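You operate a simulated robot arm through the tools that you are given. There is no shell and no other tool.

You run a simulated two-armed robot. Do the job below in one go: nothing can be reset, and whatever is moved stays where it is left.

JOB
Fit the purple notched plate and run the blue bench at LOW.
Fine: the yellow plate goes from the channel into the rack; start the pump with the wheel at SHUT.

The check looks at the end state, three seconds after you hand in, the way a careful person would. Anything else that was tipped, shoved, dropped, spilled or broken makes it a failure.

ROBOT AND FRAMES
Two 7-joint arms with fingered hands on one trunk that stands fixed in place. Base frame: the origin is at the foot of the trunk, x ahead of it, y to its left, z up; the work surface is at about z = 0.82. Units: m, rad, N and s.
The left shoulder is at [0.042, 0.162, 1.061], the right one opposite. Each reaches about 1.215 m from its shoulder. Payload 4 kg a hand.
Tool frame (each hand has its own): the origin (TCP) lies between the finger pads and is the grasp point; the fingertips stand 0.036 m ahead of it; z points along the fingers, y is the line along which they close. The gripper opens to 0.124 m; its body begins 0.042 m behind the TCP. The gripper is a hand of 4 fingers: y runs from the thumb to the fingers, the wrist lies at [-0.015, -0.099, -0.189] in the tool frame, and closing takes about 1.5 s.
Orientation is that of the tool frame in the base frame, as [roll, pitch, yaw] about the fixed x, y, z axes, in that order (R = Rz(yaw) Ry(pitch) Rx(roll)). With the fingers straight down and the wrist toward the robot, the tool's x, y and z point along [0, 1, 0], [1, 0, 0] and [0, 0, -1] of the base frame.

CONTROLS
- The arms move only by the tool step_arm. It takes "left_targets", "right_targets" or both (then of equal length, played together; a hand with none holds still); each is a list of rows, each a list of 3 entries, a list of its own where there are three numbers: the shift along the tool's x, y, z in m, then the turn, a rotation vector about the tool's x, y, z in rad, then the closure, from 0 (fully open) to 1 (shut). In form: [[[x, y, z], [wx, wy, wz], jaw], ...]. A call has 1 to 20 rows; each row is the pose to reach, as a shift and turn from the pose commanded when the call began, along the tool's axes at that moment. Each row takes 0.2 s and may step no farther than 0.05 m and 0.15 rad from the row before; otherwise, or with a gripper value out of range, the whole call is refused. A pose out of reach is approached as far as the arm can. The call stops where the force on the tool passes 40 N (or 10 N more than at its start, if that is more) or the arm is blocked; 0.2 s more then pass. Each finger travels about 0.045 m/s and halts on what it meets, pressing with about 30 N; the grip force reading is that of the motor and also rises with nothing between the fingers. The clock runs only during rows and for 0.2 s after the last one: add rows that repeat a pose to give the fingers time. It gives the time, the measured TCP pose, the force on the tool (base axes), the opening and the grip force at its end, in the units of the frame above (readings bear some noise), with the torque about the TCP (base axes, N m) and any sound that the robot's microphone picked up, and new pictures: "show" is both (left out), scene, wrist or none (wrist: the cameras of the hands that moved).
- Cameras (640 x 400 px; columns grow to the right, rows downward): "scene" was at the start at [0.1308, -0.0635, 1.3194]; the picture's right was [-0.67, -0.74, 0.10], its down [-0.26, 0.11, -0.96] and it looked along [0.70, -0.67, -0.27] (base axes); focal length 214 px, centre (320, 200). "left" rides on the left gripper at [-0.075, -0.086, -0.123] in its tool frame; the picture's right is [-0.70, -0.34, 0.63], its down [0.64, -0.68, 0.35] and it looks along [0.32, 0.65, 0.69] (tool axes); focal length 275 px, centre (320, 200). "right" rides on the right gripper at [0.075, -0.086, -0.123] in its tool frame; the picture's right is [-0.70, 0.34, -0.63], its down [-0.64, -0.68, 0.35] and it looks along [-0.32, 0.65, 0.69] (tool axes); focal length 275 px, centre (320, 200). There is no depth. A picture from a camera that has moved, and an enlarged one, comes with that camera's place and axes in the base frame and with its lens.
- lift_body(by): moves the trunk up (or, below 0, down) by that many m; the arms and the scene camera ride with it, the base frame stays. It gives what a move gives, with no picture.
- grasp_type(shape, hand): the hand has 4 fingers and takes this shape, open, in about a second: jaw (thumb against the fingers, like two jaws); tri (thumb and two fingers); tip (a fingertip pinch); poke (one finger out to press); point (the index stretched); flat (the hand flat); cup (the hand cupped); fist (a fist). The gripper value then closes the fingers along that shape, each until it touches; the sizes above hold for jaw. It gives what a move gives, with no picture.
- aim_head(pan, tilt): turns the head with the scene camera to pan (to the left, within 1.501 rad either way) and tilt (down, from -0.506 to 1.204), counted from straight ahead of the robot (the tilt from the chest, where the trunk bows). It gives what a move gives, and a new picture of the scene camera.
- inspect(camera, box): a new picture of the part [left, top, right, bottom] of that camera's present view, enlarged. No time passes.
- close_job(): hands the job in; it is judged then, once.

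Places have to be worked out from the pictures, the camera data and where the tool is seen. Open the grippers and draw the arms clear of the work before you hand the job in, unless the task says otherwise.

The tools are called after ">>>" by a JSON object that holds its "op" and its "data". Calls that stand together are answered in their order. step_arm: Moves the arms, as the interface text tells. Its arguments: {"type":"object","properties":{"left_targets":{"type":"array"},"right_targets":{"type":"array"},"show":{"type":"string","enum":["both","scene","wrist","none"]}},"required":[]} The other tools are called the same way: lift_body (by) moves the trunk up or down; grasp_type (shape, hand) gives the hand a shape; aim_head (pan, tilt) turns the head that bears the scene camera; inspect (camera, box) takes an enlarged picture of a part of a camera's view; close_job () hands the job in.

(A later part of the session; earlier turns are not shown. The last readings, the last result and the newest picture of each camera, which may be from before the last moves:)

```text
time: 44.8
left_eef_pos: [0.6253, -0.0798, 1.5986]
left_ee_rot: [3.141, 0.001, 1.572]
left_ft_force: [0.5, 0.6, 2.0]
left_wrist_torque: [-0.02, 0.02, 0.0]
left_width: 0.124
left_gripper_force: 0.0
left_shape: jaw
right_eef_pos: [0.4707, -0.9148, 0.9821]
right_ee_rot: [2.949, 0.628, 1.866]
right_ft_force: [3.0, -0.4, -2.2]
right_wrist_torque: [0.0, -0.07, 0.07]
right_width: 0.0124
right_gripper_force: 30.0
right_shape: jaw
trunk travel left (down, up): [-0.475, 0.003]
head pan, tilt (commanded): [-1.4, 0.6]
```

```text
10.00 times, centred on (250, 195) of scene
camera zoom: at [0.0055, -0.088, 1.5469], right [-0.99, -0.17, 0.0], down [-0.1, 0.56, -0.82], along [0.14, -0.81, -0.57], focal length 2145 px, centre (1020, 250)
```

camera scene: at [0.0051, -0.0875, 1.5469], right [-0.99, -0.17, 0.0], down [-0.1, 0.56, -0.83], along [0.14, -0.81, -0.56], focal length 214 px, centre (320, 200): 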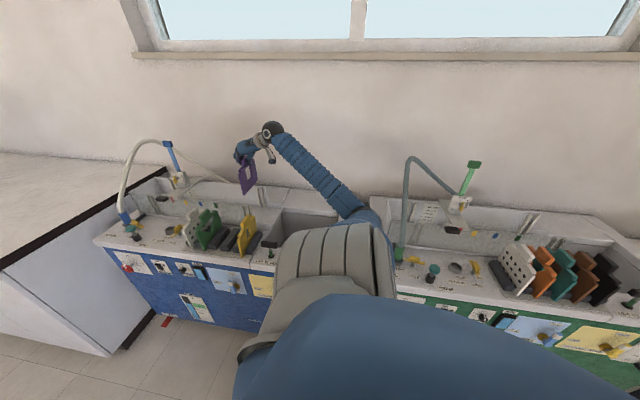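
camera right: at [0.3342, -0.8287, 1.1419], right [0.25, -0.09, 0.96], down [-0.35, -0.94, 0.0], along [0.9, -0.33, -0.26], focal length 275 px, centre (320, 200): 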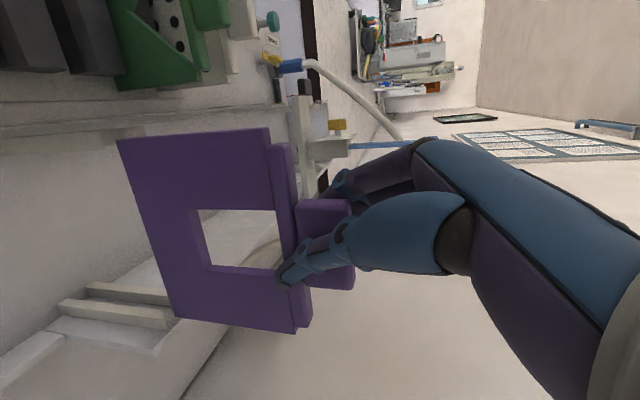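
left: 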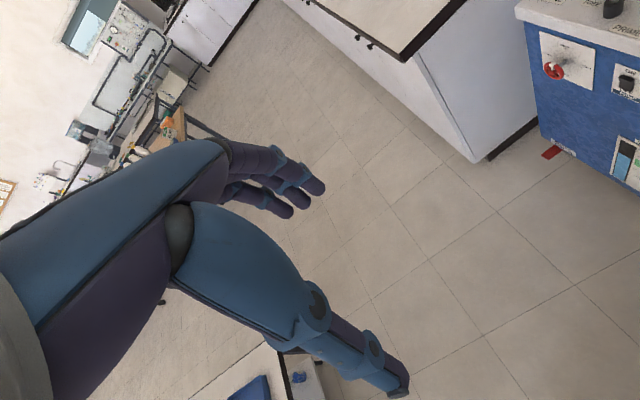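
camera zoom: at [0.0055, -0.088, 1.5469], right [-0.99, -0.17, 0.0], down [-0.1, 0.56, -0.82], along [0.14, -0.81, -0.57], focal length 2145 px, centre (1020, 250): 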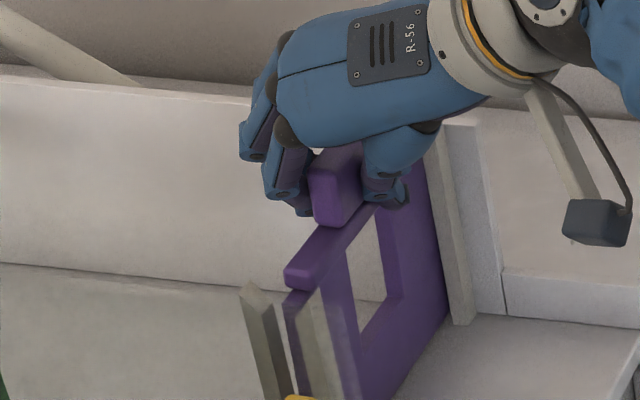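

Nearly on the floor of the channel. A few more millimetres with force check.

>>> {"op": "step_arm", "data": {"right_targets": [[[0.0024, -0.0006, 0.0032], [0, 0, 0], 1], [[0.0047, -0.0012, 0.0064], [0, 0, 0], 1], [[0.0047, -0.0012, 0.0064], [0, 0, 0], 1]], "show": "none"}}

```text
time: 45.6
left_eef_pos: [0.6253, -0.0794, 1.5997]
left_ee_rot: [3.141, 0.001, 1.57]
left_ft_force: [-0.5, -0.3, 0.0]
left_wrist_torque: [0.01, -0.01, -0.05]
left_width: 0.1238
left_gripper_force: 0.1
left_shape: jaw
right_eef_pos: [0.4714, -0.9132, 0.9781]
right_ee_rot: [2.948, 0.631, 1.862]
right_ft_force: [4.0, -2.0, 12.7]
right_wrist_torque: [-0.17, -0.31, 0.0]
right_width: 0.012
right_gripper_force: 29.7
right_shape: jaw
trunk travel left (down, up): [-0.475, 0.003]
head pan, tilt (commanded): [-1.4, 0.6]
```

Seated (≈13 N reaction at the expected height 0.978). I open the hand and then withdraw upward.

>>> {"op": "step_arm", "data": {"right_targets": [[[0, 0, 0], [0, 0, 0], 0.85], [[0, 0, 0], [0, 0, 0], 0.7], [[0, 0, 0], [0, 0, 0], 0.55], [[0, 0, 0], [0, 0, 0], 0.45], [[0, 0, 0], [0, 0, 0], 0.45]], "show": "wrist"}}

>>> {"op": "inspect", "data": {"camera": "scene", "box": [230, 175, 270, 215]}}

```text
time: 46.8
left_eef_pos: [0.6264, -0.0814, 1.5991]
left_ee_rot: [3.142, 0.001, 1.569]
left_ft_force: [0.5, -0.3, 0.0]
left_wrist_torque: [0.05, 0.0, 0.01]
left_width: 0.1237
left_gripper_force: 0.1
left_shape: jaw
right_eef_pos: [0.4712, -0.9153, 0.9745]
right_ee_rot: [2.949, 0.629, 1.864]
right_ft_force: [-0.7, 0.5, 0.6]
right_wrist_torque: [0.02, 0.05, 0.0]
right_width: 0.0677
right_gripper_force: 0.2
right_shape: jaw
trunk travel left (down, up): [-0.475, 0.003]
head pan, tilt (commanded): [-1.4, 0.6]
camera right: at [0.3333, -0.8284, 1.0159], right [0.25, -0.09, 0.96], down [-0.35, -0.94, 0.0], along [0.9, -0.33, -0.26], focal length 275 px, centre (320, 200)
```

right: 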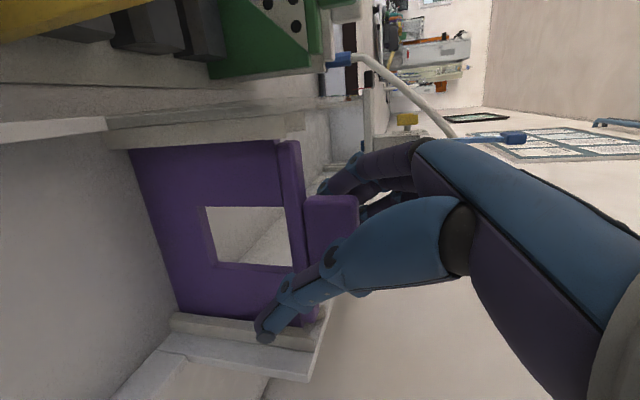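

```text
10.00 times, centred on (250, 195) of scene
camera zoom: at [0.0051, -0.088, 1.5469], right [-0.99, -0.17, 0.0], down [-0.1, 0.56, -0.82], along [0.14, -0.81, -0.57], focal length 2145 px, centre (1020, 250)
```

zoom: 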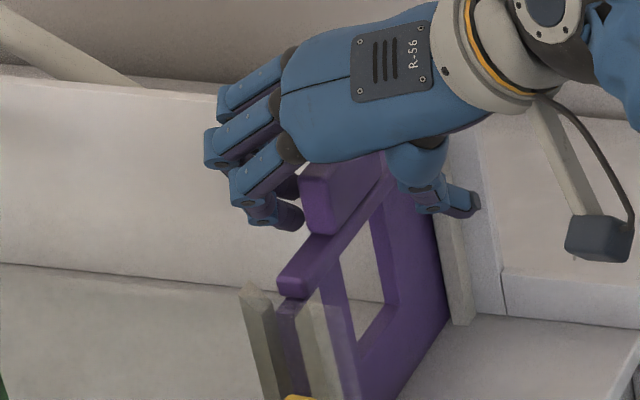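

Released cleanly. I raise the hand vertically, checking the plate stays.

>>> {"op": "step_arm", "data": {"right_targets": [[[-0.0088, 0.0023, -0.0119], [0, 0, 0], 0.45], [[-0.0176, 0.0046, -0.0238], [0, 0, 0], 0.45], [[-0.0294, 0.0077, -0.0397], [0, 0, 0], 0.45], [[-0.047, 0.0123, -0.0636], [0, 0, 0], 0.45], [[-0.0646, 0.017, -0.0874], [0, 0, 0], 0.4], [[-0.0823, 0.0216, -0.1112], [0, 0, 0], 0.4], [[-0.1, 0.0262, -0.135], [0, 0, 0], 0.4]], "show": "both"}}

>>> {"op": "inspect", "data": {"camera": "scene", "box": [205, 160, 295, 250]}}

>>> {"op": "inspect", "data": {"camera": "right", "box": [0, 100, 320, 360]}}

```text
time: 48.4
left_eef_pos: [0.626, -0.0787, 1.5985]
left_ee_rot: [3.141, 0.001, 1.572]
left_ft_force: [-0.4, -0.3, 0.5]
left_wrist_torque: [-0.02, 0.01, -0.01]
left_width: 0.1241
left_gripper_force: 0.0
left_shape: jaw
right_eef_pos: [0.472, -0.9127, 1.1447]
right_ee_rot: [2.952, 0.63, 1.864]
right_ft_force: [-1.1, 0.1, 0.6]
right_wrist_torque: [0.02, 0.04, -0.04]
right_width: 0.0742
right_gripper_force: 0.1
right_shape: jaw
trunk travel left (down, up): [-0.475, 0.003]
head pan, tilt (commanded): [-1.4, 0.6]
camera scene: at [0.0052, -0.0874, 1.5469], right [-0.99, -0.17, 0.0], down [-0.1, 0.56, -0.83], along [0.14, -0.81, -0.56], focal length 214 px, centre (320, 200)
camera right: at [0.3335, -0.8273, 1.1862], right [0.25, -0.09, 0.96], down [-0.35, -0.94, 0.0], along [0.9, -0.33, -0.26], focal length 275 px, centre (320, 200)
```

scene: 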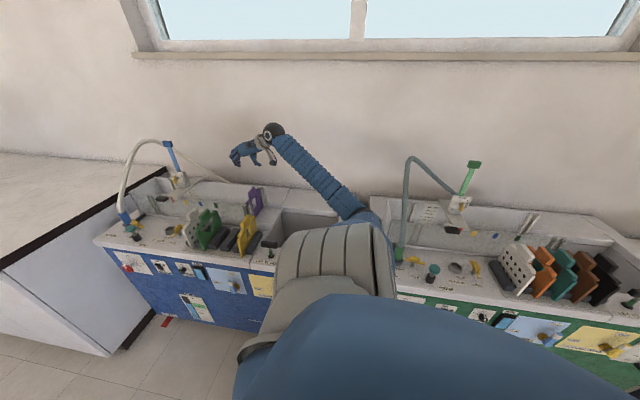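
right: 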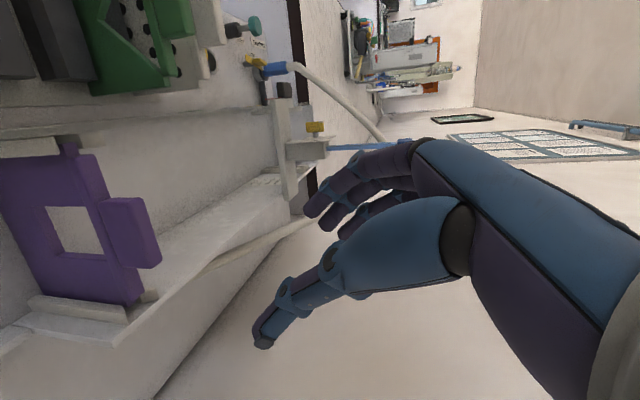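

```text
4.44 times, centred on (250, 205) of scene
camera zoom: at [0.0052, -0.0874, 1.5469], right [-0.99, -0.17, 0.0], down [-0.1, 0.56, -0.83], along [0.14, -0.81, -0.56], focal length 953 px, centre (631, 178)
```

zoom: 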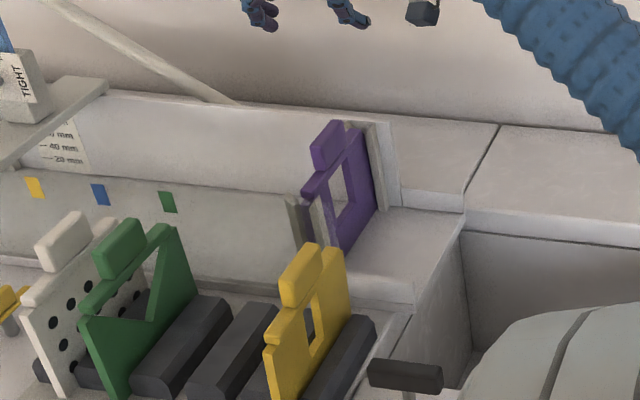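

```text
1.54 times, centred on (160, 230) of right
camera zoom: at [0.3335, -0.8273, 1.1862], right [0.25, -0.09, 0.96], down [-0.35, -0.94, 0.0], along [0.9, -0.33, -0.26], focal length 424 px, centre (566, 154)
```

zoom: 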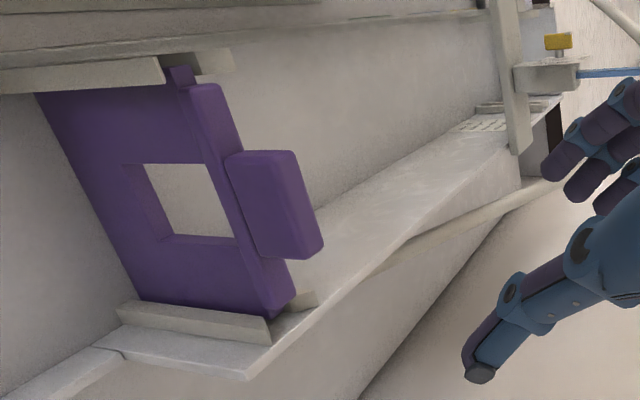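

Purple is fitted in the channel and yellow stands in the rack. Now the panel: I estimate the pump switch at ≈(0.876,-0.61,0.706) and the wheel hub at ≈(1.026,-0.58,0.694). I bring the right hand back over the front of the bench first.

>>> {"op": "step_arm", "data": {"right_targets": [[[-0.01, 0.01, -0.045], [0, 0, 0], 0.4], [[0.02, 0.035, -0.072], [0, 0, 0], 0.4], [[0.052, 0.06, -0.095], [0, 0, 0], 0.4], [[0.084, 0.086, -0.118], [0, 0, 0], 0.4], [[0.116, 0.112, -0.142], [0, 0, 0], 0.4], [[0.148, 0.138, -0.166], [0, 0, 0], 0.4], [[0.18, 0.164, -0.19], [0, 0, 0], 0.4], [[0.213, 0.19, -0.214], [0, 0, 0], 0.4], [[0.246, 0.22, -0.238], [0, 0, 0], 0.4], [[0.27, 0.25, -0.268], [0, 0, 0], 0.4], [[0.2787, 0.2679, -0.2864], [0, 0, 0], 0.4]], "show": "both"}}

```text
refused: row 9 steps farther than a row can; nothing moved
```

I re-issue with slightly smaller steps.

>>> {"op": "step_arm", "data": {"right_targets": [[[-0.01, 0.01, -0.045], [0, 0, 0], 0.4], [[0.018, 0.034, -0.069], [0, 0, 0], 0.4], [[0.046, 0.058, -0.091], [0, 0, 0], 0.4], [[0.075, 0.082, -0.113], [0, 0, 0], 0.4], [[0.104, 0.106, -0.135], [0, 0, 0], 0.4], [[0.133, 0.13, -0.157], [0, 0, 0], 0.4], [[0.162, 0.154, -0.179], [0, 0, 0], 0.4], [[0.191, 0.178, -0.201], [0, 0, 0], 0.4], [[0.22, 0.202, -0.223], [0, 0, 0], 0.4], [[0.249, 0.226, -0.245], [0, 0, 0], 0.4], [[0.27, 0.252, -0.268], [0, 0, 0], 0.4], [[0.2787, 0.2679, -0.2864], [0, 0, 0], 0.4]], "show": "both"}}

```text
time: 51.0
left_eef_pos: [0.6265, -0.0806, 1.5982]
left_ee_rot: [3.141, -0.001, 1.568]
left_ft_force: [-0.6, 0.9, -0.4]
left_wrist_torque: [-0.01, 0.05, -0.01]
left_width: 0.1238
left_gripper_force: 0.1
left_shape: jaw
right_eef_pos: [0.5514, -0.4513, 1.2499]
right_ee_rot: [2.949, 0.628, 1.859]
right_ft_force: [-0.9, 0.0, 0.3]
right_wrist_torque: [0.03, 0.0, 0.0]
right_width: 0.074
right_gripper_force: 0.1
right_shape: jaw
trunk travel left (down, up): [-0.475, 0.003]
head pan, tilt (commanded): [-1.4, 0.6]
camera scene: at [0.0057, -0.0874, 1.5469], right [-0.99, -0.17, 0.0], down [-0.1, 0.56, -0.83], along [0.14, -0.81, -0.56], focal length 214 px, centre (320, 200)
camera right: at [0.4131, -0.3651, 1.2906], right [0.25, -0.09, 0.96], down [-0.35, -0.94, 0.0], along [0.9, -0.34, -0.26], focal length 275 px, centre (320, 200)
```

scene: 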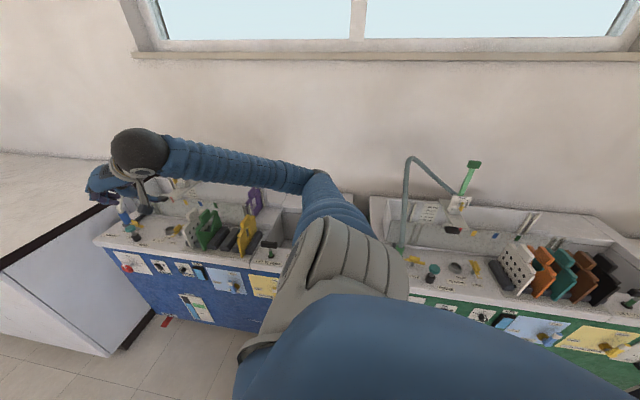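
right: 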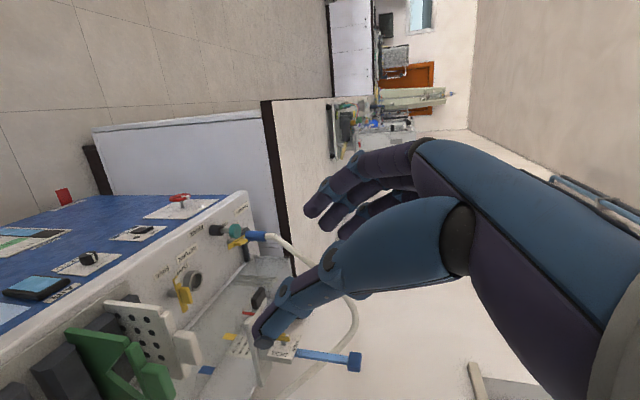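

Good. I now extend the arm forward in front of the bench at height, turning the hand to point at the panel (toward −y), before lowering the trunk.

>>> {"op": "step_arm", "data": {"right_targets": [[[0.0024, 0.0316, 0.0154], [0.0555, -0.1188, 0.006], 0.4], [[0.0048, 0.0632, 0.0308], [0.111, -0.2376, 0.012], 0.4], [[0.0072, 0.0949, 0.0462], [0.1666, -0.3564, 0.017], 0.4], [[0.0096, 0.1265, 0.0616], [0.2222, -0.4752, 0.023], 0.4], [[0.012, 0.158, 0.077], [0.2777, -0.594, 0.029], 0.4], [[0.0143, 0.1897, 0.0925], [0.3333, -0.7128, 0.035], 0.4], [[0.0167, 0.2214, 0.1079], [0.3888, -0.8315, 0.04], 0.4], [[0.0191, 0.253, 0.1233], [0.4444, -0.9503, 0.046], 0.4]], "show": "both"}}

```text
time: 52.8
left_eef_pos: [0.6275, -0.0789, 1.5985]
left_ee_rot: [3.14, 0.001, 1.568]
left_ft_force: [-0.5, -0.4, -0.5]
left_wrist_torque: [0.01, 0.02, 0.03]
left_width: 0.1239
left_gripper_force: 0.0
left_shape: jaw
right_eef_pos: [0.8175, -0.398, 1.1792]
right_ee_rot: [-0.672, 1.569, -2.238]
right_ft_force: [0.5, -0.2, -0.6]
right_wrist_torque: [-0.01, 0.0, 0.01]
right_width: 0.0742
right_gripper_force: 0.0
right_shape: jaw
trunk travel left (down, up): [-0.475, 0.003]
head pan, tilt (commanded): [-1.4, 0.6]
camera scene: at [0.0065, -0.087, 1.5469], right [-0.99, -0.17, 0.0], down [-0.1, 0.56, -0.83], along [0.14, -0.81, -0.56], focal length 214 px, centre (320, 200)
camera right: at [0.7321, -0.2752, 1.1043], right [0.34, 0.64, 0.69], down [-0.68, -0.35, 0.65], along [0.65, -0.69, 0.32], focal length 275 px, centre (320, 200)
```

scene: 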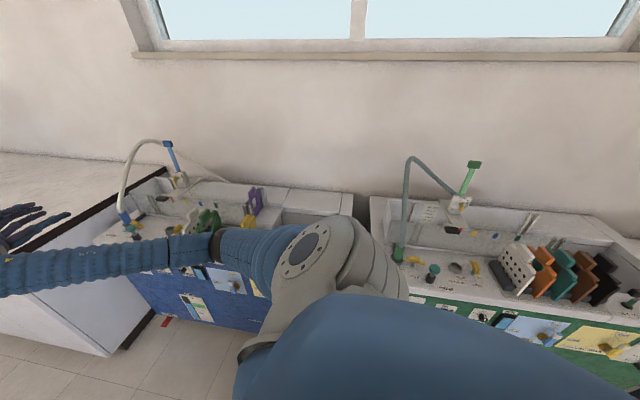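
right: 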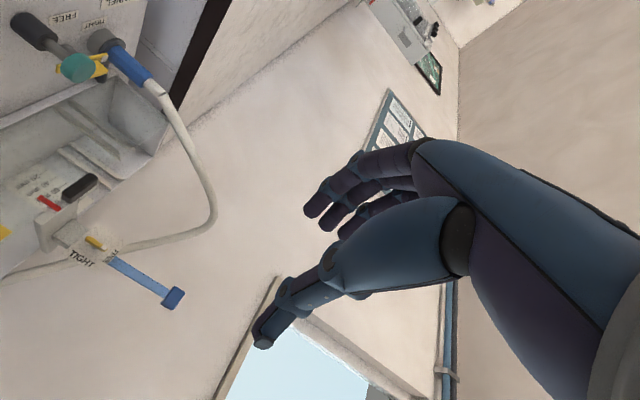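

The hand now points at the panel and the forearm runs in front of the bench. I lower the trunk in two stages, watching for contact.

>>> {"op": "lift_body", "data": {"by": -0.3}}

>>> {"op": "aim_head", "data": {"pan": -0.85, "tilt": 0.5}}

```text
time: 55.8
left_eef_pos: [0.6246, -0.0806, 1.3007]
left_ee_rot: [3.14, 0.0, 1.571]
left_ft_force: [-0.1, 0.1, -0.3]
left_wrist_torque: [0.0, -0.01, 0.03]
left_width: 0.1238
left_gripper_force: 0.1
left_shape: jaw
right_eef_pos: [0.8171, -0.3987, 0.8811]
right_ee_rot: [-2.403, 1.57, 2.314]
right_ft_force: [0.6, -0.3, 0.7]
right_wrist_torque: [0.0, 0.03, 0.03]
right_width: 0.0742
right_gripper_force: 0.0
right_shape: jaw
trunk travel left (down, up): [-0.175, 0.303]
head pan, tilt (commanded): [-1.4, 0.6]
```

```text
time: 56.8
left_eef_pos: [0.6252, -0.0806, 1.2993]
left_ee_rot: [3.14, -0.001, 1.57]
left_ft_force: [0.1, 0.0, 0.2]
left_wrist_torque: [-0.02, 0.0, 0.01]
left_width: 0.1239
left_gripper_force: 0.0
left_shape: jaw
right_eef_pos: [0.8193, -0.3977, 0.8801]
right_ee_rot: [3.015, 1.57, 1.447]
right_ft_force: [-0.2, 0.5, -0.2]
right_wrist_torque: [-0.02, 0.02, -0.01]
right_width: 0.0743
right_gripper_force: 0.0
right_shape: jaw
trunk travel left (down, up): [-0.175, 0.303]
head pan, tilt (commanded): [-0.85, 0.499]
camera scene: at [0.1455, -0.0689, 1.2289], right [-0.73, -0.66, 0.16], down [-0.5, 0.36, -0.79], along [0.46, -0.66, -0.59], focal length 214 px, centre (320, 200)
```

scene: 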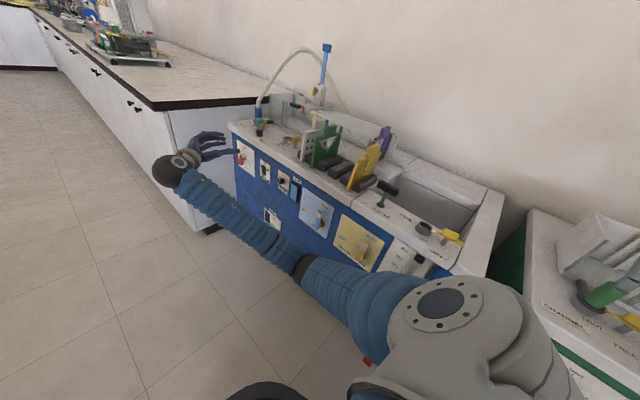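

Clear so far. I lower a further 0.15 m and set the right hand to the poke shape for the rocker switch.

>>> {"op": "lift_body", "data": {"by": -0.15}}

>>> {"op": "grasp_type", "data": {"hand": "right", "shape": "poke"}}

>>> {"op": "inspect", "data": {"camera": "scene", "box": [0, 0, 640, 400]}}

>>> {"op": "inspect", "data": {"camera": "right", "box": [0, 0, 640, 400]}}

```text
time: 58.5
left_eef_pos: [0.6236, -0.0808, 1.1518]
left_ee_rot: [3.14, 0.001, 1.572]
left_ft_force: [-0.3, 0.0, 1.1]
left_wrist_torque: [0.01, 0.01, -0.02]
left_width: 0.1241
left_gripper_force: 0.2
left_shape: jaw
right_eef_pos: [0.8174, -0.3996, 0.7319]
right_ee_rot: [1.669, 1.568, 0.102]
right_ft_force: [0.3, -0.3, 0.1]
right_wrist_torque: [0.0, 0.02, 0.03]
right_width: 0.0741
right_gripper_force: 0.1
right_shape: jaw
trunk travel left (down, up): [-0.025, 0.453]
head pan, tilt (commanded): [-0.85, 0.499]
```

```text
time: 59.4
left_eef_pos: [0.6245, -0.0795, 1.1499]
left_ee_rot: [-3.141, 0.001, 1.569]
left_ft_force: [-0.3, -0.7, 0.1]
left_wrist_torque: [0.0, 0.0, 0.01]
left_width: 0.1239
left_gripper_force: 0.1
left_shape: jaw
right_eef_pos: [0.8178, -0.3993, 0.7295]
right_ee_rot: [-2.977, 1.571, 1.738]
right_ft_force: [-0.2, 1.3, -0.4]
right_wrist_torque: [0.03, 0.02, 0.0]
right_width: 0.0
right_gripper_force: 0.1
right_shape: poke
trunk travel left (down, up): [-0.025, 0.453]
head pan, tilt (commanded): [-0.85, 0.499]
```

```text
1.00 times, centred on (320, 200) of scene (not enlarged: the box is as wide or as high as the picture)
camera zoom: at [0.2493, -0.0688, 1.0172], right [-0.66, -0.66, 0.35], down [-0.69, 0.36, -0.63], along [0.29, -0.66, -0.69], focal length 214 px, centre (320, 200)
```

zoom: 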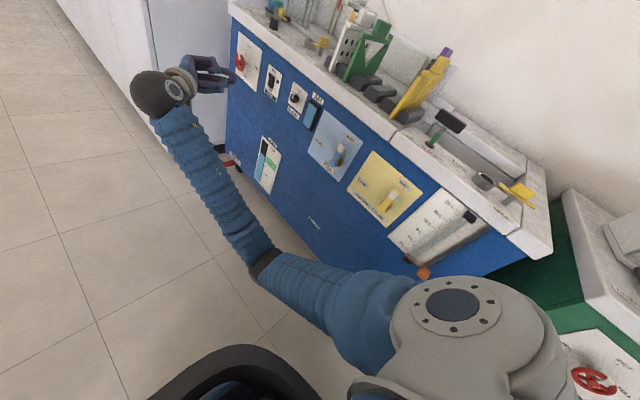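

```text
1.00 times, centred on (320, 200) of right (not enlarged: the box is as wide or as high as the picture)
camera zoom: at [0.7318, -0.2757, 0.6554], right [0.33, 0.64, 0.7], down [-0.68, -0.35, 0.65], along [0.65, -0.69, 0.32], focal length 275 px, centre (320, 200)
```

zoom: 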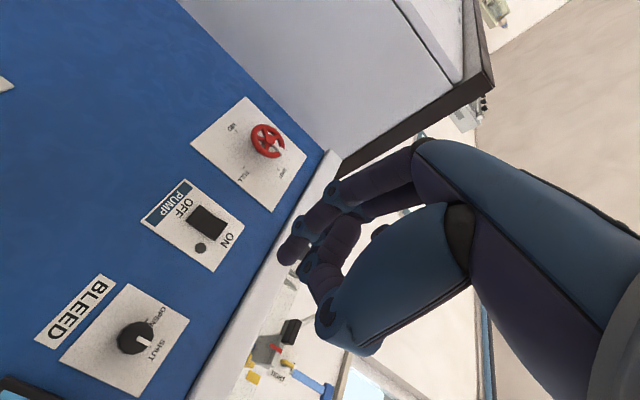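

The panel is in view. I triangulate the pump rocker at ≈(0.895,-0.625,0.69) and the wheel hub at ≈(1.06,-0.607,0.675). I zoom in on the fingertip and the switch.

>>> {"op": "inspect", "data": {"camera": "right", "box": [130, 90, 450, 330]}}

>>> {"op": "inspect", "data": {"camera": "scene", "box": [170, 30, 330, 130]}}

>>> {"op": "inspect", "data": {"camera": "right", "box": [140, 90, 300, 280]}}

```text
1.67 times, centred on (290, 210) of right
camera zoom: at [0.7318, -0.2757, 0.6554], right [0.33, 0.64, 0.7], down [-0.68, -0.35, 0.65], along [0.65, -0.69, 0.32], focal length 459 px, centre (370, 183)
```

zoom: 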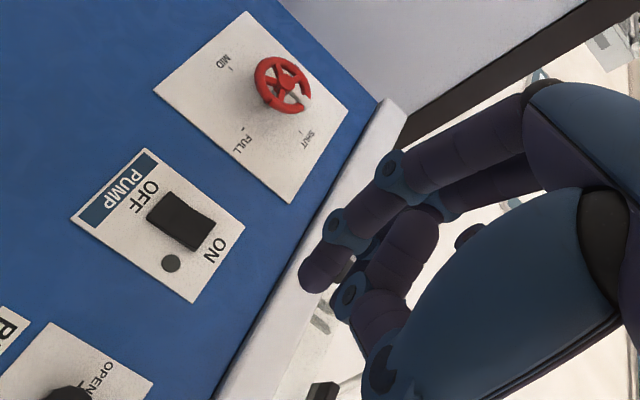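

```text
4.00 times, centred on (250, 80) of scene
camera zoom: at [0.2493, -0.0688, 1.0172], right [-0.66, -0.66, 0.35], down [-0.69, 0.36, -0.63], along [0.29, -0.66, -0.69], focal length 858 px, centre (600, 680)
```

zoom: 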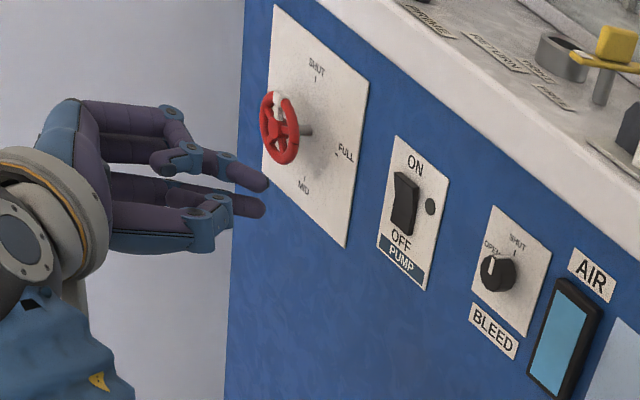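

```text
2.11 times, centred on (220, 185) of right
camera zoom: at [0.7318, -0.2757, 0.6554], right [0.33, 0.64, 0.7], down [-0.68, -0.35, 0.65], along [0.65, -0.69, 0.32], focal length 580 px, centre (530, 232)
```

zoom: 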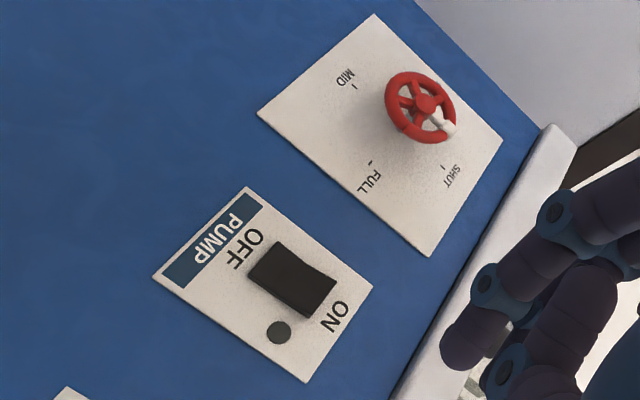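

I take a closer look at the poke fingertip in the scene camera.

>>> {"op": "inspect", "data": {"camera": "scene", "box": [180, 45, 245, 100]}}

>>> {"op": "inspect", "data": {"camera": "right", "box": [250, 180, 400, 300]}}

```text
7.27 times, centred on (212, 72) of scene
camera zoom: at [0.2493, -0.0688, 1.0172], right [-0.66, -0.66, 0.35], down [-0.69, 0.36, -0.63], along [0.29, -0.66, -0.69], focal length 1560 px, centre (1102, 1127)
```

zoom: 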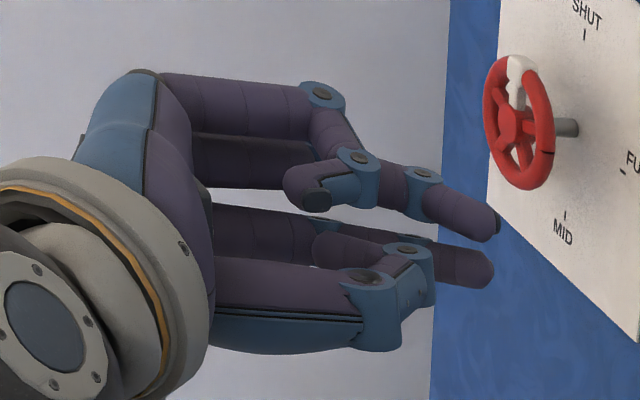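

```text
3.33 times, centred on (325, 240) of right
camera zoom: at [0.7318, -0.2757, 0.6554], right [0.33, 0.64, 0.7], down [-0.68, -0.35, 0.65], along [0.65, -0.69, 0.32], focal length 918 px, centre (303, 67)
```

zoom: 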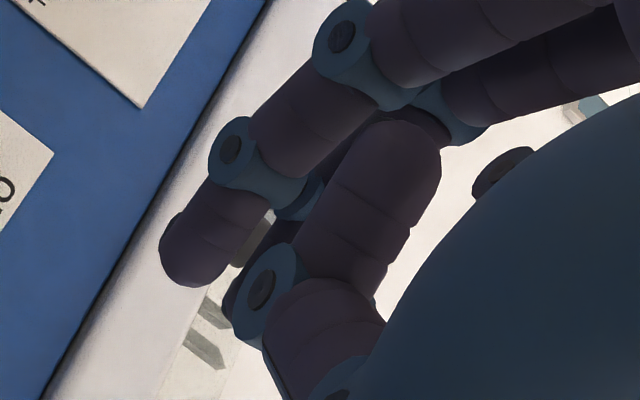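

Two tips are visible, so I compare with the "point" shape (index stretched).

>>> {"op": "grasp_type", "data": {"hand": "right", "shape": "point"}}

>>> {"op": "inspect", "data": {"camera": "scene", "box": [180, 45, 245, 100]}}

>>> {"op": "inspect", "data": {"camera": "right", "box": [130, 90, 450, 330]}}

```text
time: 60.3
left_eef_pos: [0.6249, -0.0796, 1.1487]
left_ee_rot: [-3.139, -0.002, 1.571]
left_ft_force: [-0.2, -0.4, -0.2]
left_wrist_torque: [-0.05, -0.02, -0.01]
left_width: 0.1241
left_gripper_force: 0.0
left_shape: jaw
right_eef_pos: [0.8184, -0.3994, 0.7309]
right_ee_rot: [2.849, 1.57, 1.281]
right_ft_force: [0.3, 0.6, 0.4]
right_wrist_torque: [-0.02, -0.02, 0.0]
right_width: 0.1163
right_gripper_force: 0.1
right_shape: point
trunk travel left (down, up): [-0.025, 0.453]
head pan, tilt (commanded): [-0.85, 0.499]
```

```text
7.27 times, centred on (212, 72) of scene
camera zoom: at [0.2494, -0.0688, 1.0172], right [-0.66, -0.66, 0.35], down [-0.69, 0.36, -0.63], along [0.29, -0.66, -0.69], focal length 1560 px, centre (1102, 1127)
```

zoom: 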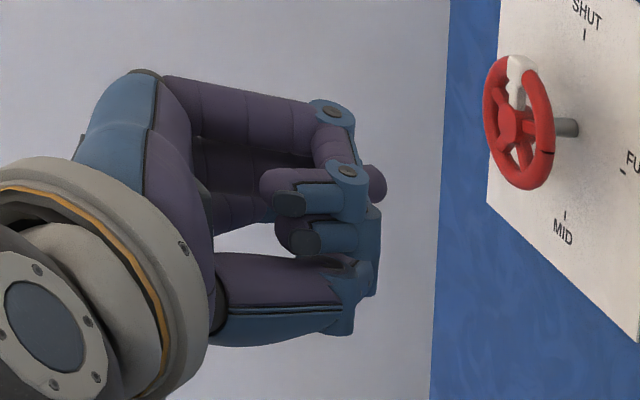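

```text
1.67 times, centred on (290, 210) of right
camera zoom: at [0.7319, -0.2758, 0.6553], right [0.33, 0.64, 0.7], down [-0.68, -0.35, 0.65], along [0.65, -0.69, 0.32], focal length 459 px, centre (370, 183)
```

zoom: 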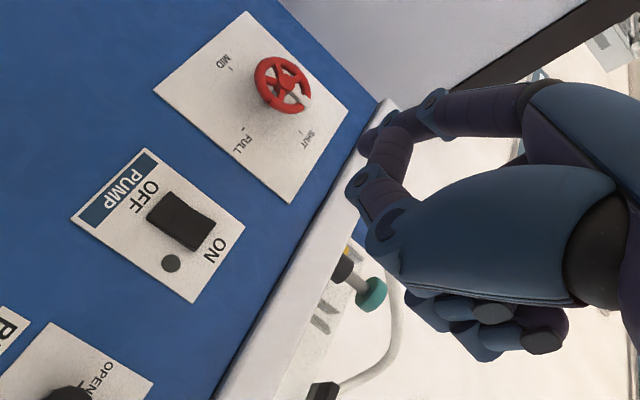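

Poke is better: two adjacent tips at tool z≈0.038. I return to poke and approach the upper (ON) half of the rocker, stopping about 3 cm short.

>>> {"op": "grasp_type", "data": {"hand": "right", "shape": "poke"}}

>>> {"op": "step_arm", "data": {"right_targets": [[[0.006, 0.018, 0.037], [0, 0, 0], 0], [[0.012, 0.037, 0.075], [0, 0, 0], 0], [[0.018, 0.056, 0.112], [0, 0, 0], 0], [[0.0249, 0.0746, 0.15], [0, 0, 0], 0], [[0.0249, 0.0746, 0.15], [0, 0, 0], 0]], "show": "both"}}

>>> {"op": "inspect", "data": {"camera": "scene", "box": [210, 40, 300, 110]}}

>>> {"op": "inspect", "data": {"camera": "right", "box": [180, 130, 400, 310]}}

```text
time: 61.2
left_eef_pos: [0.6266, -0.0803, 1.1497]
left_ee_rot: [-3.141, 0.0, 1.571]
left_ft_force: [-0.4, -0.1, -0.3]
left_wrist_torque: [-0.01, 0.04, -0.01]
left_width: 0.1237
left_gripper_force: 0.0
left_shape: jaw
right_eef_pos: [0.8182, -0.3988, 0.7292]
right_ee_rot: [-2.674, 1.57, 2.041]
right_ft_force: [0.0, -0.4, 0.1]
right_wrist_torque: [0.0, 0.02, 0.01]
right_width: 0.0001
right_gripper_force: 0.2
right_shape: poke
trunk travel left (down, up): [-0.025, 0.453]
head pan, tilt (commanded): [-0.85, 0.499]
```

```text
time: 62.4
left_eef_pos: [0.6252, -0.0806, 1.149]
left_ee_rot: [-3.141, 0.001, 1.57]
left_ft_force: [-0.3, 1.0, -0.4]
left_wrist_torque: [0.02, 0.0, -0.01]
left_width: 0.124
left_gripper_force: 0.0
left_shape: jaw
right_eef_pos: [0.8922, -0.5498, 0.705]
right_ee_rot: [0.024, 1.57, -1.543]
right_ft_force: [0.3, -0.1, -1.0]
right_wrist_torque: [0.03, -0.03, 0.02]
right_width: 0.0
right_gripper_force: 0.0
right_shape: poke
trunk travel left (down, up): [-0.025, 0.453]
head pan, tilt (commanded): [-0.85, 0.499]
camera scene: at [0.2493, -0.0689, 1.0172], right [-0.66, -0.66, 0.35], down [-0.69, 0.36, -0.63], along [0.29, -0.66, -0.69], focal length 214 px, centre (320, 200)
camera right: at [0.806, -0.427, 0.6314], right [0.33, 0.63, 0.7], down [-0.68, -0.35, 0.64], along [0.65, -0.69, 0.32], focal length 275 px, centre (320, 200)
```

scene: 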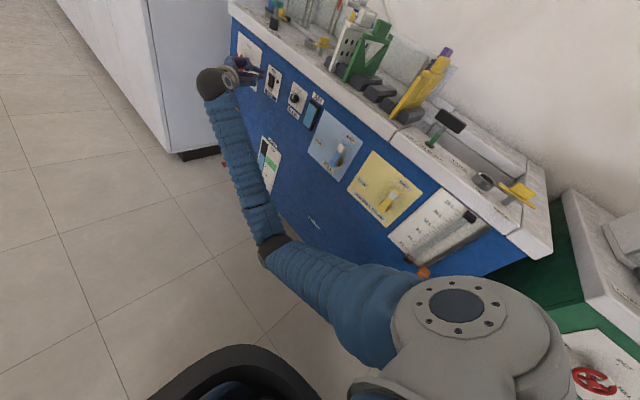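
right: 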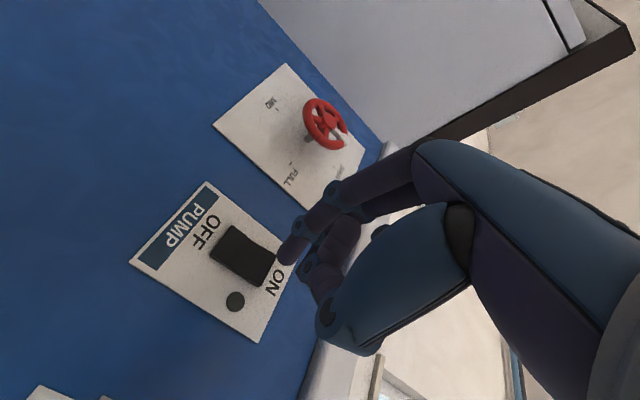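

```text
5.71 times, centred on (255, 75) of scene
camera zoom: at [0.2493, -0.0689, 1.0172], right [-0.66, -0.66, 0.35], down [-0.69, 0.36, -0.63], along [0.29, -0.66, -0.69], focal length 1226 px, centre (691, 914)
```

zoom: 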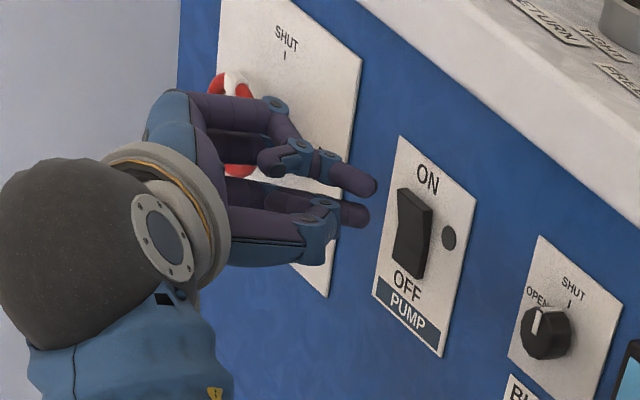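

```text
2.22 times, centred on (290, 220) of right
camera zoom: at [0.806, -0.427, 0.6314], right [0.33, 0.63, 0.7], down [-0.68, -0.35, 0.64], along [0.65, -0.69, 0.32], focal length 612 px, centre (387, 156)
```

zoom: 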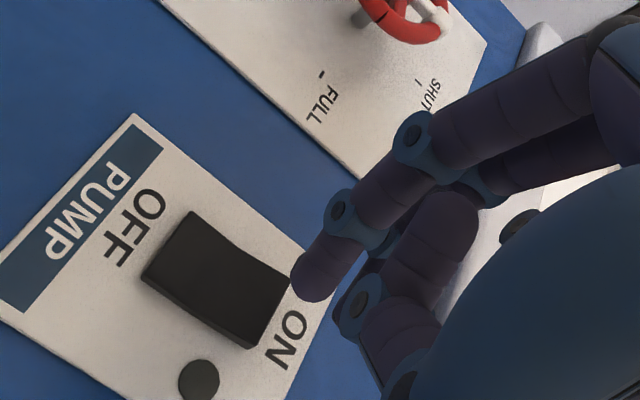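

The tips line up with the rocker horizontally; I lower 8 mm so they meet its upper half, and advance toward the panel in small steps.

>>> {"op": "step_arm", "data": {"right_targets": [[[0.008, 0, 0.0], [0, 0, 0], 0], [[0.008, 0, 0.008], [0, 0, 0], 0], [[0.008, 0, 0.016], [0, 0, 0], 0], [[0.008, 0, 0.022], [0, 0, 0], 0]], "show": "none"}}

>>> {"op": "inspect", "data": {"camera": "scene", "box": [230, 50, 290, 100]}}

>>> {"op": "inspect", "data": {"camera": "right", "box": [180, 130, 400, 310]}}

```text
time: 63.4
left_eef_pos: [0.6261, -0.0803, 1.1505]
left_ee_rot: [-3.141, 0.0, 1.57]
left_ft_force: [0.2, -0.8, -0.2]
left_wrist_torque: [-0.03, 0.01, -0.04]
left_width: 0.1242
left_gripper_force: 0.1
left_shape: jaw
right_eef_pos: [0.893, -0.5707, 0.6971]
right_ee_rot: [-2.851, 1.568, 1.864]
right_ft_force: [0.1, -0.4, 0.2]
right_wrist_torque: [0.0, -0.01, -0.01]
right_width: 0.0
right_gripper_force: 0.1
right_shape: poke
trunk travel left (down, up): [-0.025, 0.453]
head pan, tilt (commanded): [-0.85, 0.499]
```

```text
8.00 times, centred on (260, 75) of scene
camera zoom: at [0.2494, -0.0689, 1.0172], right [-0.66, -0.66, 0.35], down [-0.69, 0.36, -0.63], along [0.29, -0.66, -0.69], focal length 1716 px, centre (800, 1200)
```

zoom: 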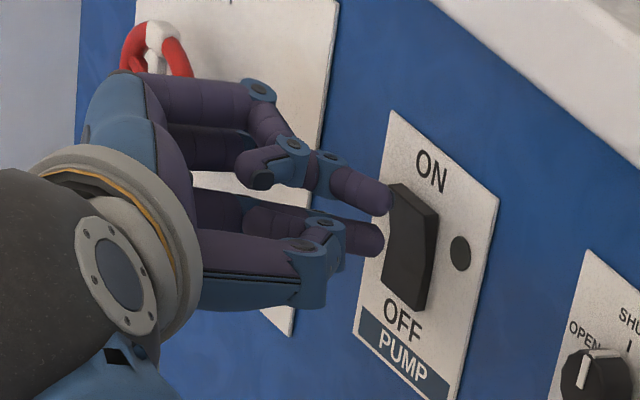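

```text
2.22 times, centred on (290, 220) of right
camera zoom: at [0.8073, -0.4478, 0.6234], right [0.34, 0.64, 0.7], down [-0.68, -0.35, 0.65], along [0.65, -0.69, 0.32], focal length 612 px, centre (387, 156)
```

zoom: 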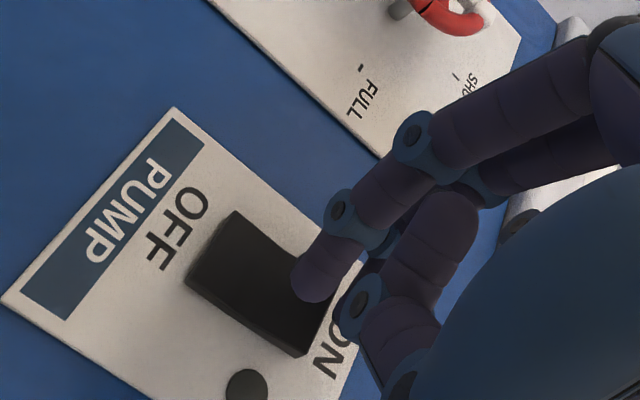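

Aligned: the upper tip faces the ON half. I press in.

>>> {"op": "step_arm", "data": {"right_targets": [[[-0.002, 0, 0.006], [0, 0, 0], 0], [[-0.002, 0, 0.012], [0, 0, 0], 0], [[-0.002, 0, 0.018], [0, 0, 0], 0]], "show": "none"}}

>>> {"op": "inspect", "data": {"camera": "scene", "box": [230, 50, 290, 100]}}

>>> {"op": "inspect", "data": {"camera": "right", "box": [180, 130, 400, 310]}}

```text
time: 64.2
left_eef_pos: [0.6258, -0.0784, 1.1481]
left_ee_rot: [-3.141, 0.001, 1.572]
left_ft_force: [1.3, 0.3, -0.4]
left_wrist_torque: [0.03, 0.02, -0.03]
left_width: 0.1238
left_gripper_force: 0.0
left_shape: jaw
right_eef_pos: [0.8952, -0.5839, 0.6983]
right_ee_rot: [-2.107, 1.568, 2.613]
right_ft_force: [-1.4, 21.5, -2.8]
right_wrist_torque: [0.34, 0.0, -0.13]
right_width: 0.0
right_gripper_force: 0.0
right_shape: poke
trunk travel left (down, up): [-0.025, 0.453]
head pan, tilt (commanded): [-0.85, 0.499]
heard: click
```

```text
8.00 times, centred on (260, 75) of scene
camera zoom: at [0.2496, -0.0673, 1.0171], right [-0.66, -0.66, 0.35], down [-0.69, 0.36, -0.63], along [0.29, -0.66, -0.69], focal length 1716 px, centre (800, 1200)
```

zoom: 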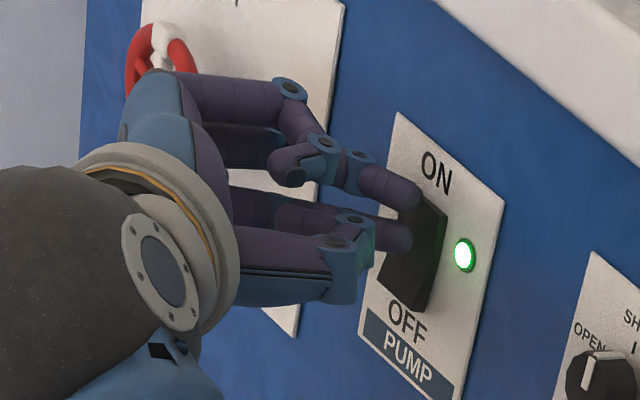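

```text
2.22 times, centred on (290, 220) of right
camera zoom: at [0.8085, -0.4617, 0.6246], right [0.33, 0.64, 0.7], down [-0.68, -0.35, 0.65], along [0.66, -0.69, 0.32], focal length 612 px, centre (387, 156)
```

zoom: 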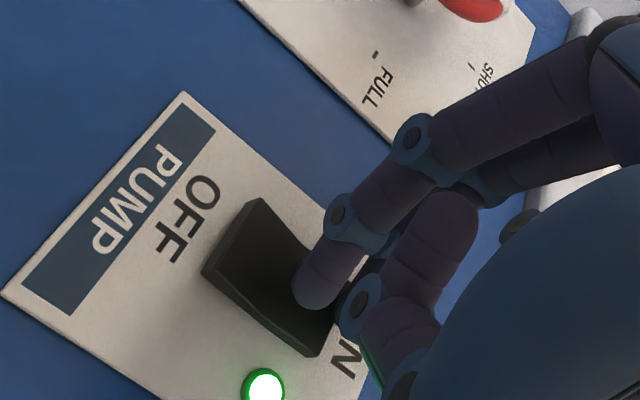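

Click heard and the green lamp is lit: the pump is running with the wheel still at SHUT. I back the hand off and switch to the jaw shape for the wheel.

>>> {"op": "step_arm", "data": {"right_targets": [[[0, 0, -0.03], [0, 0, 0], 0], [[0, 0, -0.07], [0, 0, 0], 0], [[0, 0, -0.11], [0, 0, 0], 0], [[0, 0.03, -0.13], [0, 0, 0], 0]], "show": "none"}}

>>> {"op": "grasp_type", "data": {"hand": "right", "shape": "jaw"}}

>>> {"op": "inspect", "data": {"camera": "scene", "box": [170, 20, 330, 130]}}

>>> {"op": "inspect", "data": {"camera": "right", "box": [0, 0, 640, 400]}}

```text
time: 65.2
left_eef_pos: [0.626, -0.0802, 1.1488]
left_ee_rot: [-3.141, 0.0, 1.567]
left_ft_force: [-0.5, 0.7, 0.0]
left_wrist_torque: [-0.01, 0.0, 0.01]
left_width: 0.1241
left_gripper_force: 0.0
left_shape: jaw
right_eef_pos: [0.9229, -0.4598, 0.6977]
right_ee_rot: [0.579, 1.568, -0.987]
right_ft_force: [0.8, 0.3, 0.4]
right_wrist_torque: [0.02, 0.02, 0.0]
right_width: 0.0
right_gripper_force: 0.1
right_shape: poke
trunk travel left (down, up): [-0.025, 0.453]
head pan, tilt (commanded): [-0.85, 0.499]
```

```text
time: 66.1
left_eef_pos: [0.6252, -0.0802, 1.1486]
left_ee_rot: [-3.14, 0.0, 1.57]
left_ft_force: [0.4, -0.1, -0.8]
left_wrist_torque: [0.01, 0.01, 0.0]
left_width: 0.1242
left_gripper_force: 0.0
left_shape: jaw
right_eef_pos: [0.923, -0.4589, 0.6966]
right_ee_rot: [0.604, 1.57, -0.964]
right_ft_force: [0.1, -0.1, -0.1]
right_wrist_torque: [0.0, -0.02, 0.0]
right_width: 0.1239
right_gripper_force: 0.1
right_shape: jaw
trunk travel left (down, up): [-0.025, 0.453]
head pan, tilt (commanded): [-0.85, 0.499]
```

```text
3.64 times, centred on (250, 75) of scene
camera zoom: at [0.2494, -0.0688, 1.0172], right [-0.66, -0.66, 0.35], down [-0.69, 0.36, -0.63], along [0.29, -0.66, -0.69], focal length 780 px, centre (574, 654)
```

zoom: 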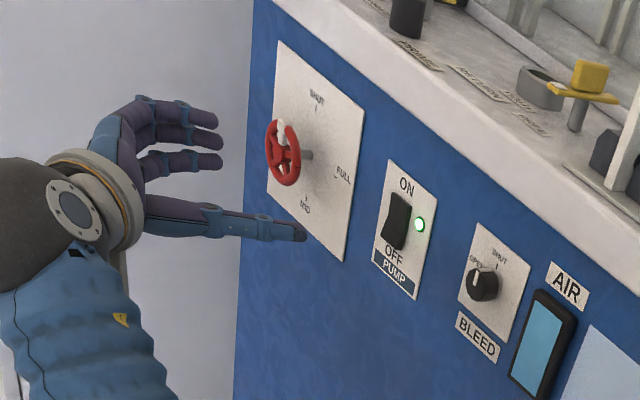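

```text
1.00 times, centred on (320, 200) of right (not enlarged: the box is as wide or as high as the picture)
camera zoom: at [0.8365, -0.3357, 0.6218], right [0.33, 0.64, 0.7], down [-0.68, -0.35, 0.65], along [0.65, -0.69, 0.32], focal length 275 px, centre (320, 200)
```

zoom: 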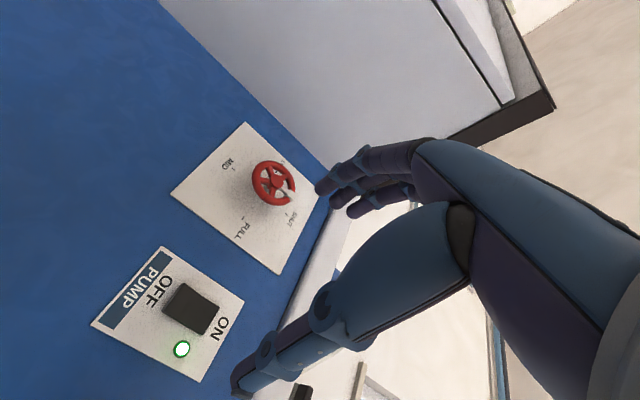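

The hub triangulates consistently at (1.047,-0.594,0.676). I move the open hand in front of the wheel, pre-rolled by about 40° so a single grip can sweep the quarter turn.

>>> {"op": "step_arm", "data": {"right_targets": [[[0.004, 0.025, 0.004], [0, 0, 0.14], 0], [[0.008, 0.05, 0.008], [0, 0, 0.28], 0], [[0.012, 0.075, 0.016], [0, 0, 0.42], 0], [[0.016, 0.1, 0.03], [0, 0, 0.56], 0], [[0.021, 0.124, 0.045], [0, 0, 0.7], 0], [[0.021, 0.124, 0.045], [0, 0, 0.7], 0]], "show": "both"}}

>>> {"op": "inspect", "data": {"camera": "scene", "box": [190, 20, 290, 110]}}

```text
time: 67.5
left_eef_pos: [0.6257, -0.0799, 1.1502]
left_ee_rot: [3.141, 0.0, 1.572]
left_ft_force: [0.6, 0.3, -0.1]
left_wrist_torque: [0.01, -0.03, 0.02]
left_width: 0.124
left_gripper_force: 0.1
left_shape: jaw
right_eef_pos: [1.0464, -0.5045, 0.6769]
right_ee_rot: [1.571, 0.872, 0.007]
right_ft_force: [0.7, -1.1, 0.5]
right_wrist_torque: [-0.01, 0.0, 0.04]
right_width: 0.1239
right_gripper_force: 0.0
right_shape: jaw
trunk travel left (down, up): [-0.025, 0.453]
head pan, tilt (commanded): [-0.85, 0.499]
camera scene: at [0.2494, -0.0689, 1.0171], right [-0.66, -0.66, 0.35], down [-0.69, 0.36, -0.63], along [0.29, -0.66, -0.69], focal length 214 px, centre (320, 200)
camera right: at [1.0291, -0.3808, 0.5651], right [-0.19, 0.63, 0.75], down [-0.94, -0.35, 0.05], along [0.3, -0.69, 0.66], focal length 275 px, centre (320, 200)
```

scene: 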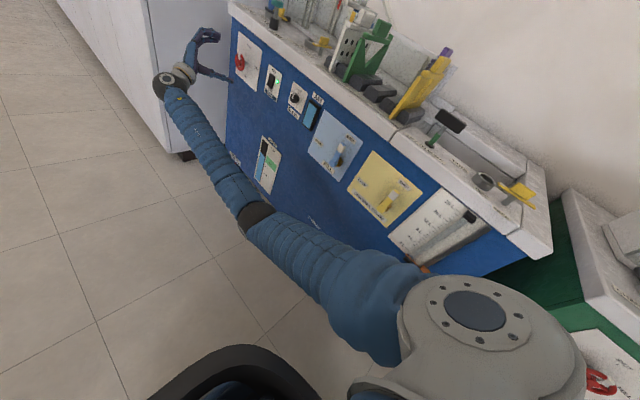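
right: 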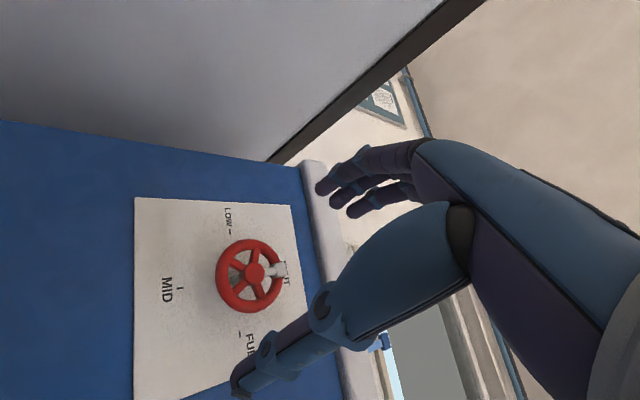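

```text
4.44 times, centred on (240, 65) of scene
camera zoom: at [0.2494, -0.0689, 1.0171], right [-0.66, -0.66, 0.35], down [-0.69, 0.36, -0.63], along [0.29, -0.66, -0.69], focal length 953 px, centre (676, 800)
```

zoom: 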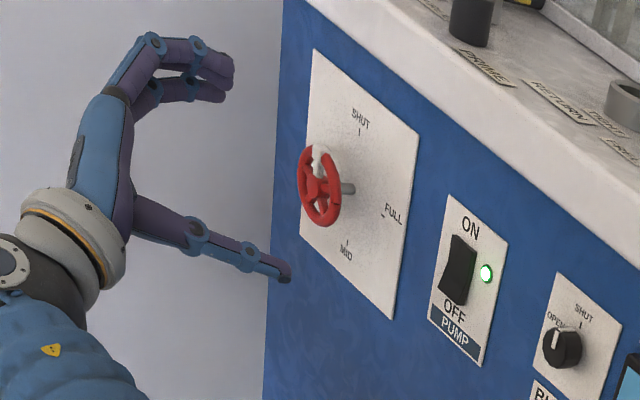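

Reached exactly, and the wrist view shows LOW at the wheel's +x side and the white mark at SHUT. I advance so the wheel sits between the pads.

>>> {"op": "step_arm", "data": {"right_targets": [[[0.0014, 0.0004, 0.024], [0, 0, 0], 0], [[0.0028, 0.0008, 0.048], [0, 0, 0], 0], [[0.0042, 0.0011, 0.068], [0, 0, 0], 0], [[0.0042, 0.0011, 0.068], [0, 0, 0], 0]], "show": "wrist"}}

>>> {"op": "inspect", "data": {"camera": "scene", "box": [205, 30, 275, 95]}}

>>> {"op": "inspect", "data": {"camera": "right", "box": [180, 130, 420, 400]}}

```text
time: 68.5
left_eef_pos: [0.626, -0.0806, 1.1508]
left_ee_rot: [3.141, 0.002, 1.57]
left_ft_force: [0.7, 0.7, 0.2]
left_wrist_torque: [0.01, -0.02, -0.02]
left_width: 0.124
left_gripper_force: 0.1
left_shape: jaw
right_eef_pos: [1.0509, -0.5703, 0.6746]
right_ee_rot: [1.571, 0.869, 0.003]
right_ft_force: [0.2, 0.6, 0.5]
right_wrist_torque: [0.0, 0.01, -0.01]
right_width: 0.1241
right_gripper_force: 0.0
right_shape: jaw
trunk travel left (down, up): [-0.025, 0.453]
head pan, tilt (commanded): [-0.85, 0.499]
camera right: at [1.0328, -0.4478, 0.5621], right [-0.19, 0.63, 0.75], down [-0.94, -0.35, 0.05], along [0.3, -0.69, 0.66], focal length 275 px, centre (320, 200)
```

right: 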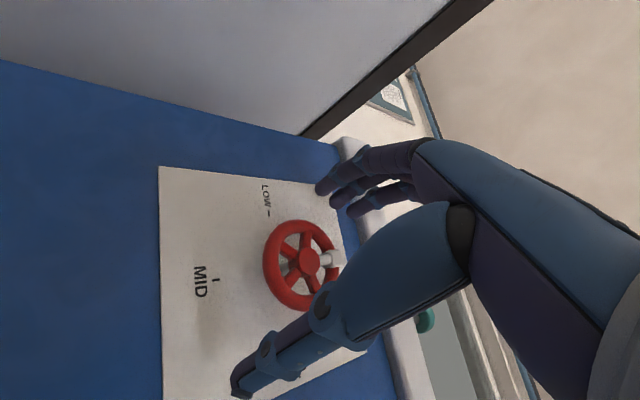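

```text
6.15 times, centred on (240, 62) of scene
camera zoom: at [0.2494, -0.0689, 1.0171], right [-0.66, -0.66, 0.35], down [-0.69, 0.36, -0.63], along [0.29, -0.66, -0.69], focal length 1320 px, centre (812, 1046)
```

zoom: 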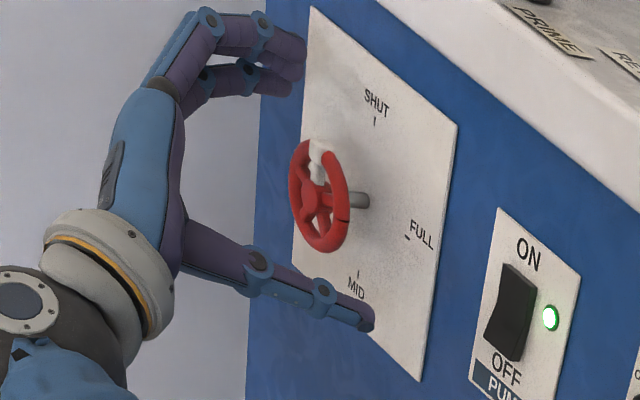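

```text
1.48 times, centred on (300, 265) of right
camera zoom: at [1.0328, -0.4478, 0.5621], right [-0.19, 0.63, 0.75], down [-0.94, -0.35, 0.05], along [0.3, -0.69, 0.66], focal length 408 px, centre (350, 104)
```

zoom: 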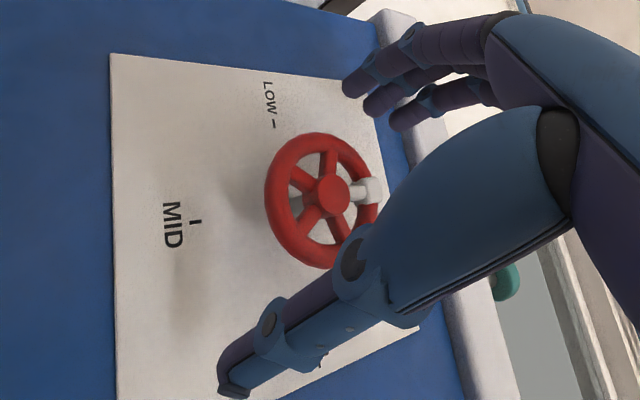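

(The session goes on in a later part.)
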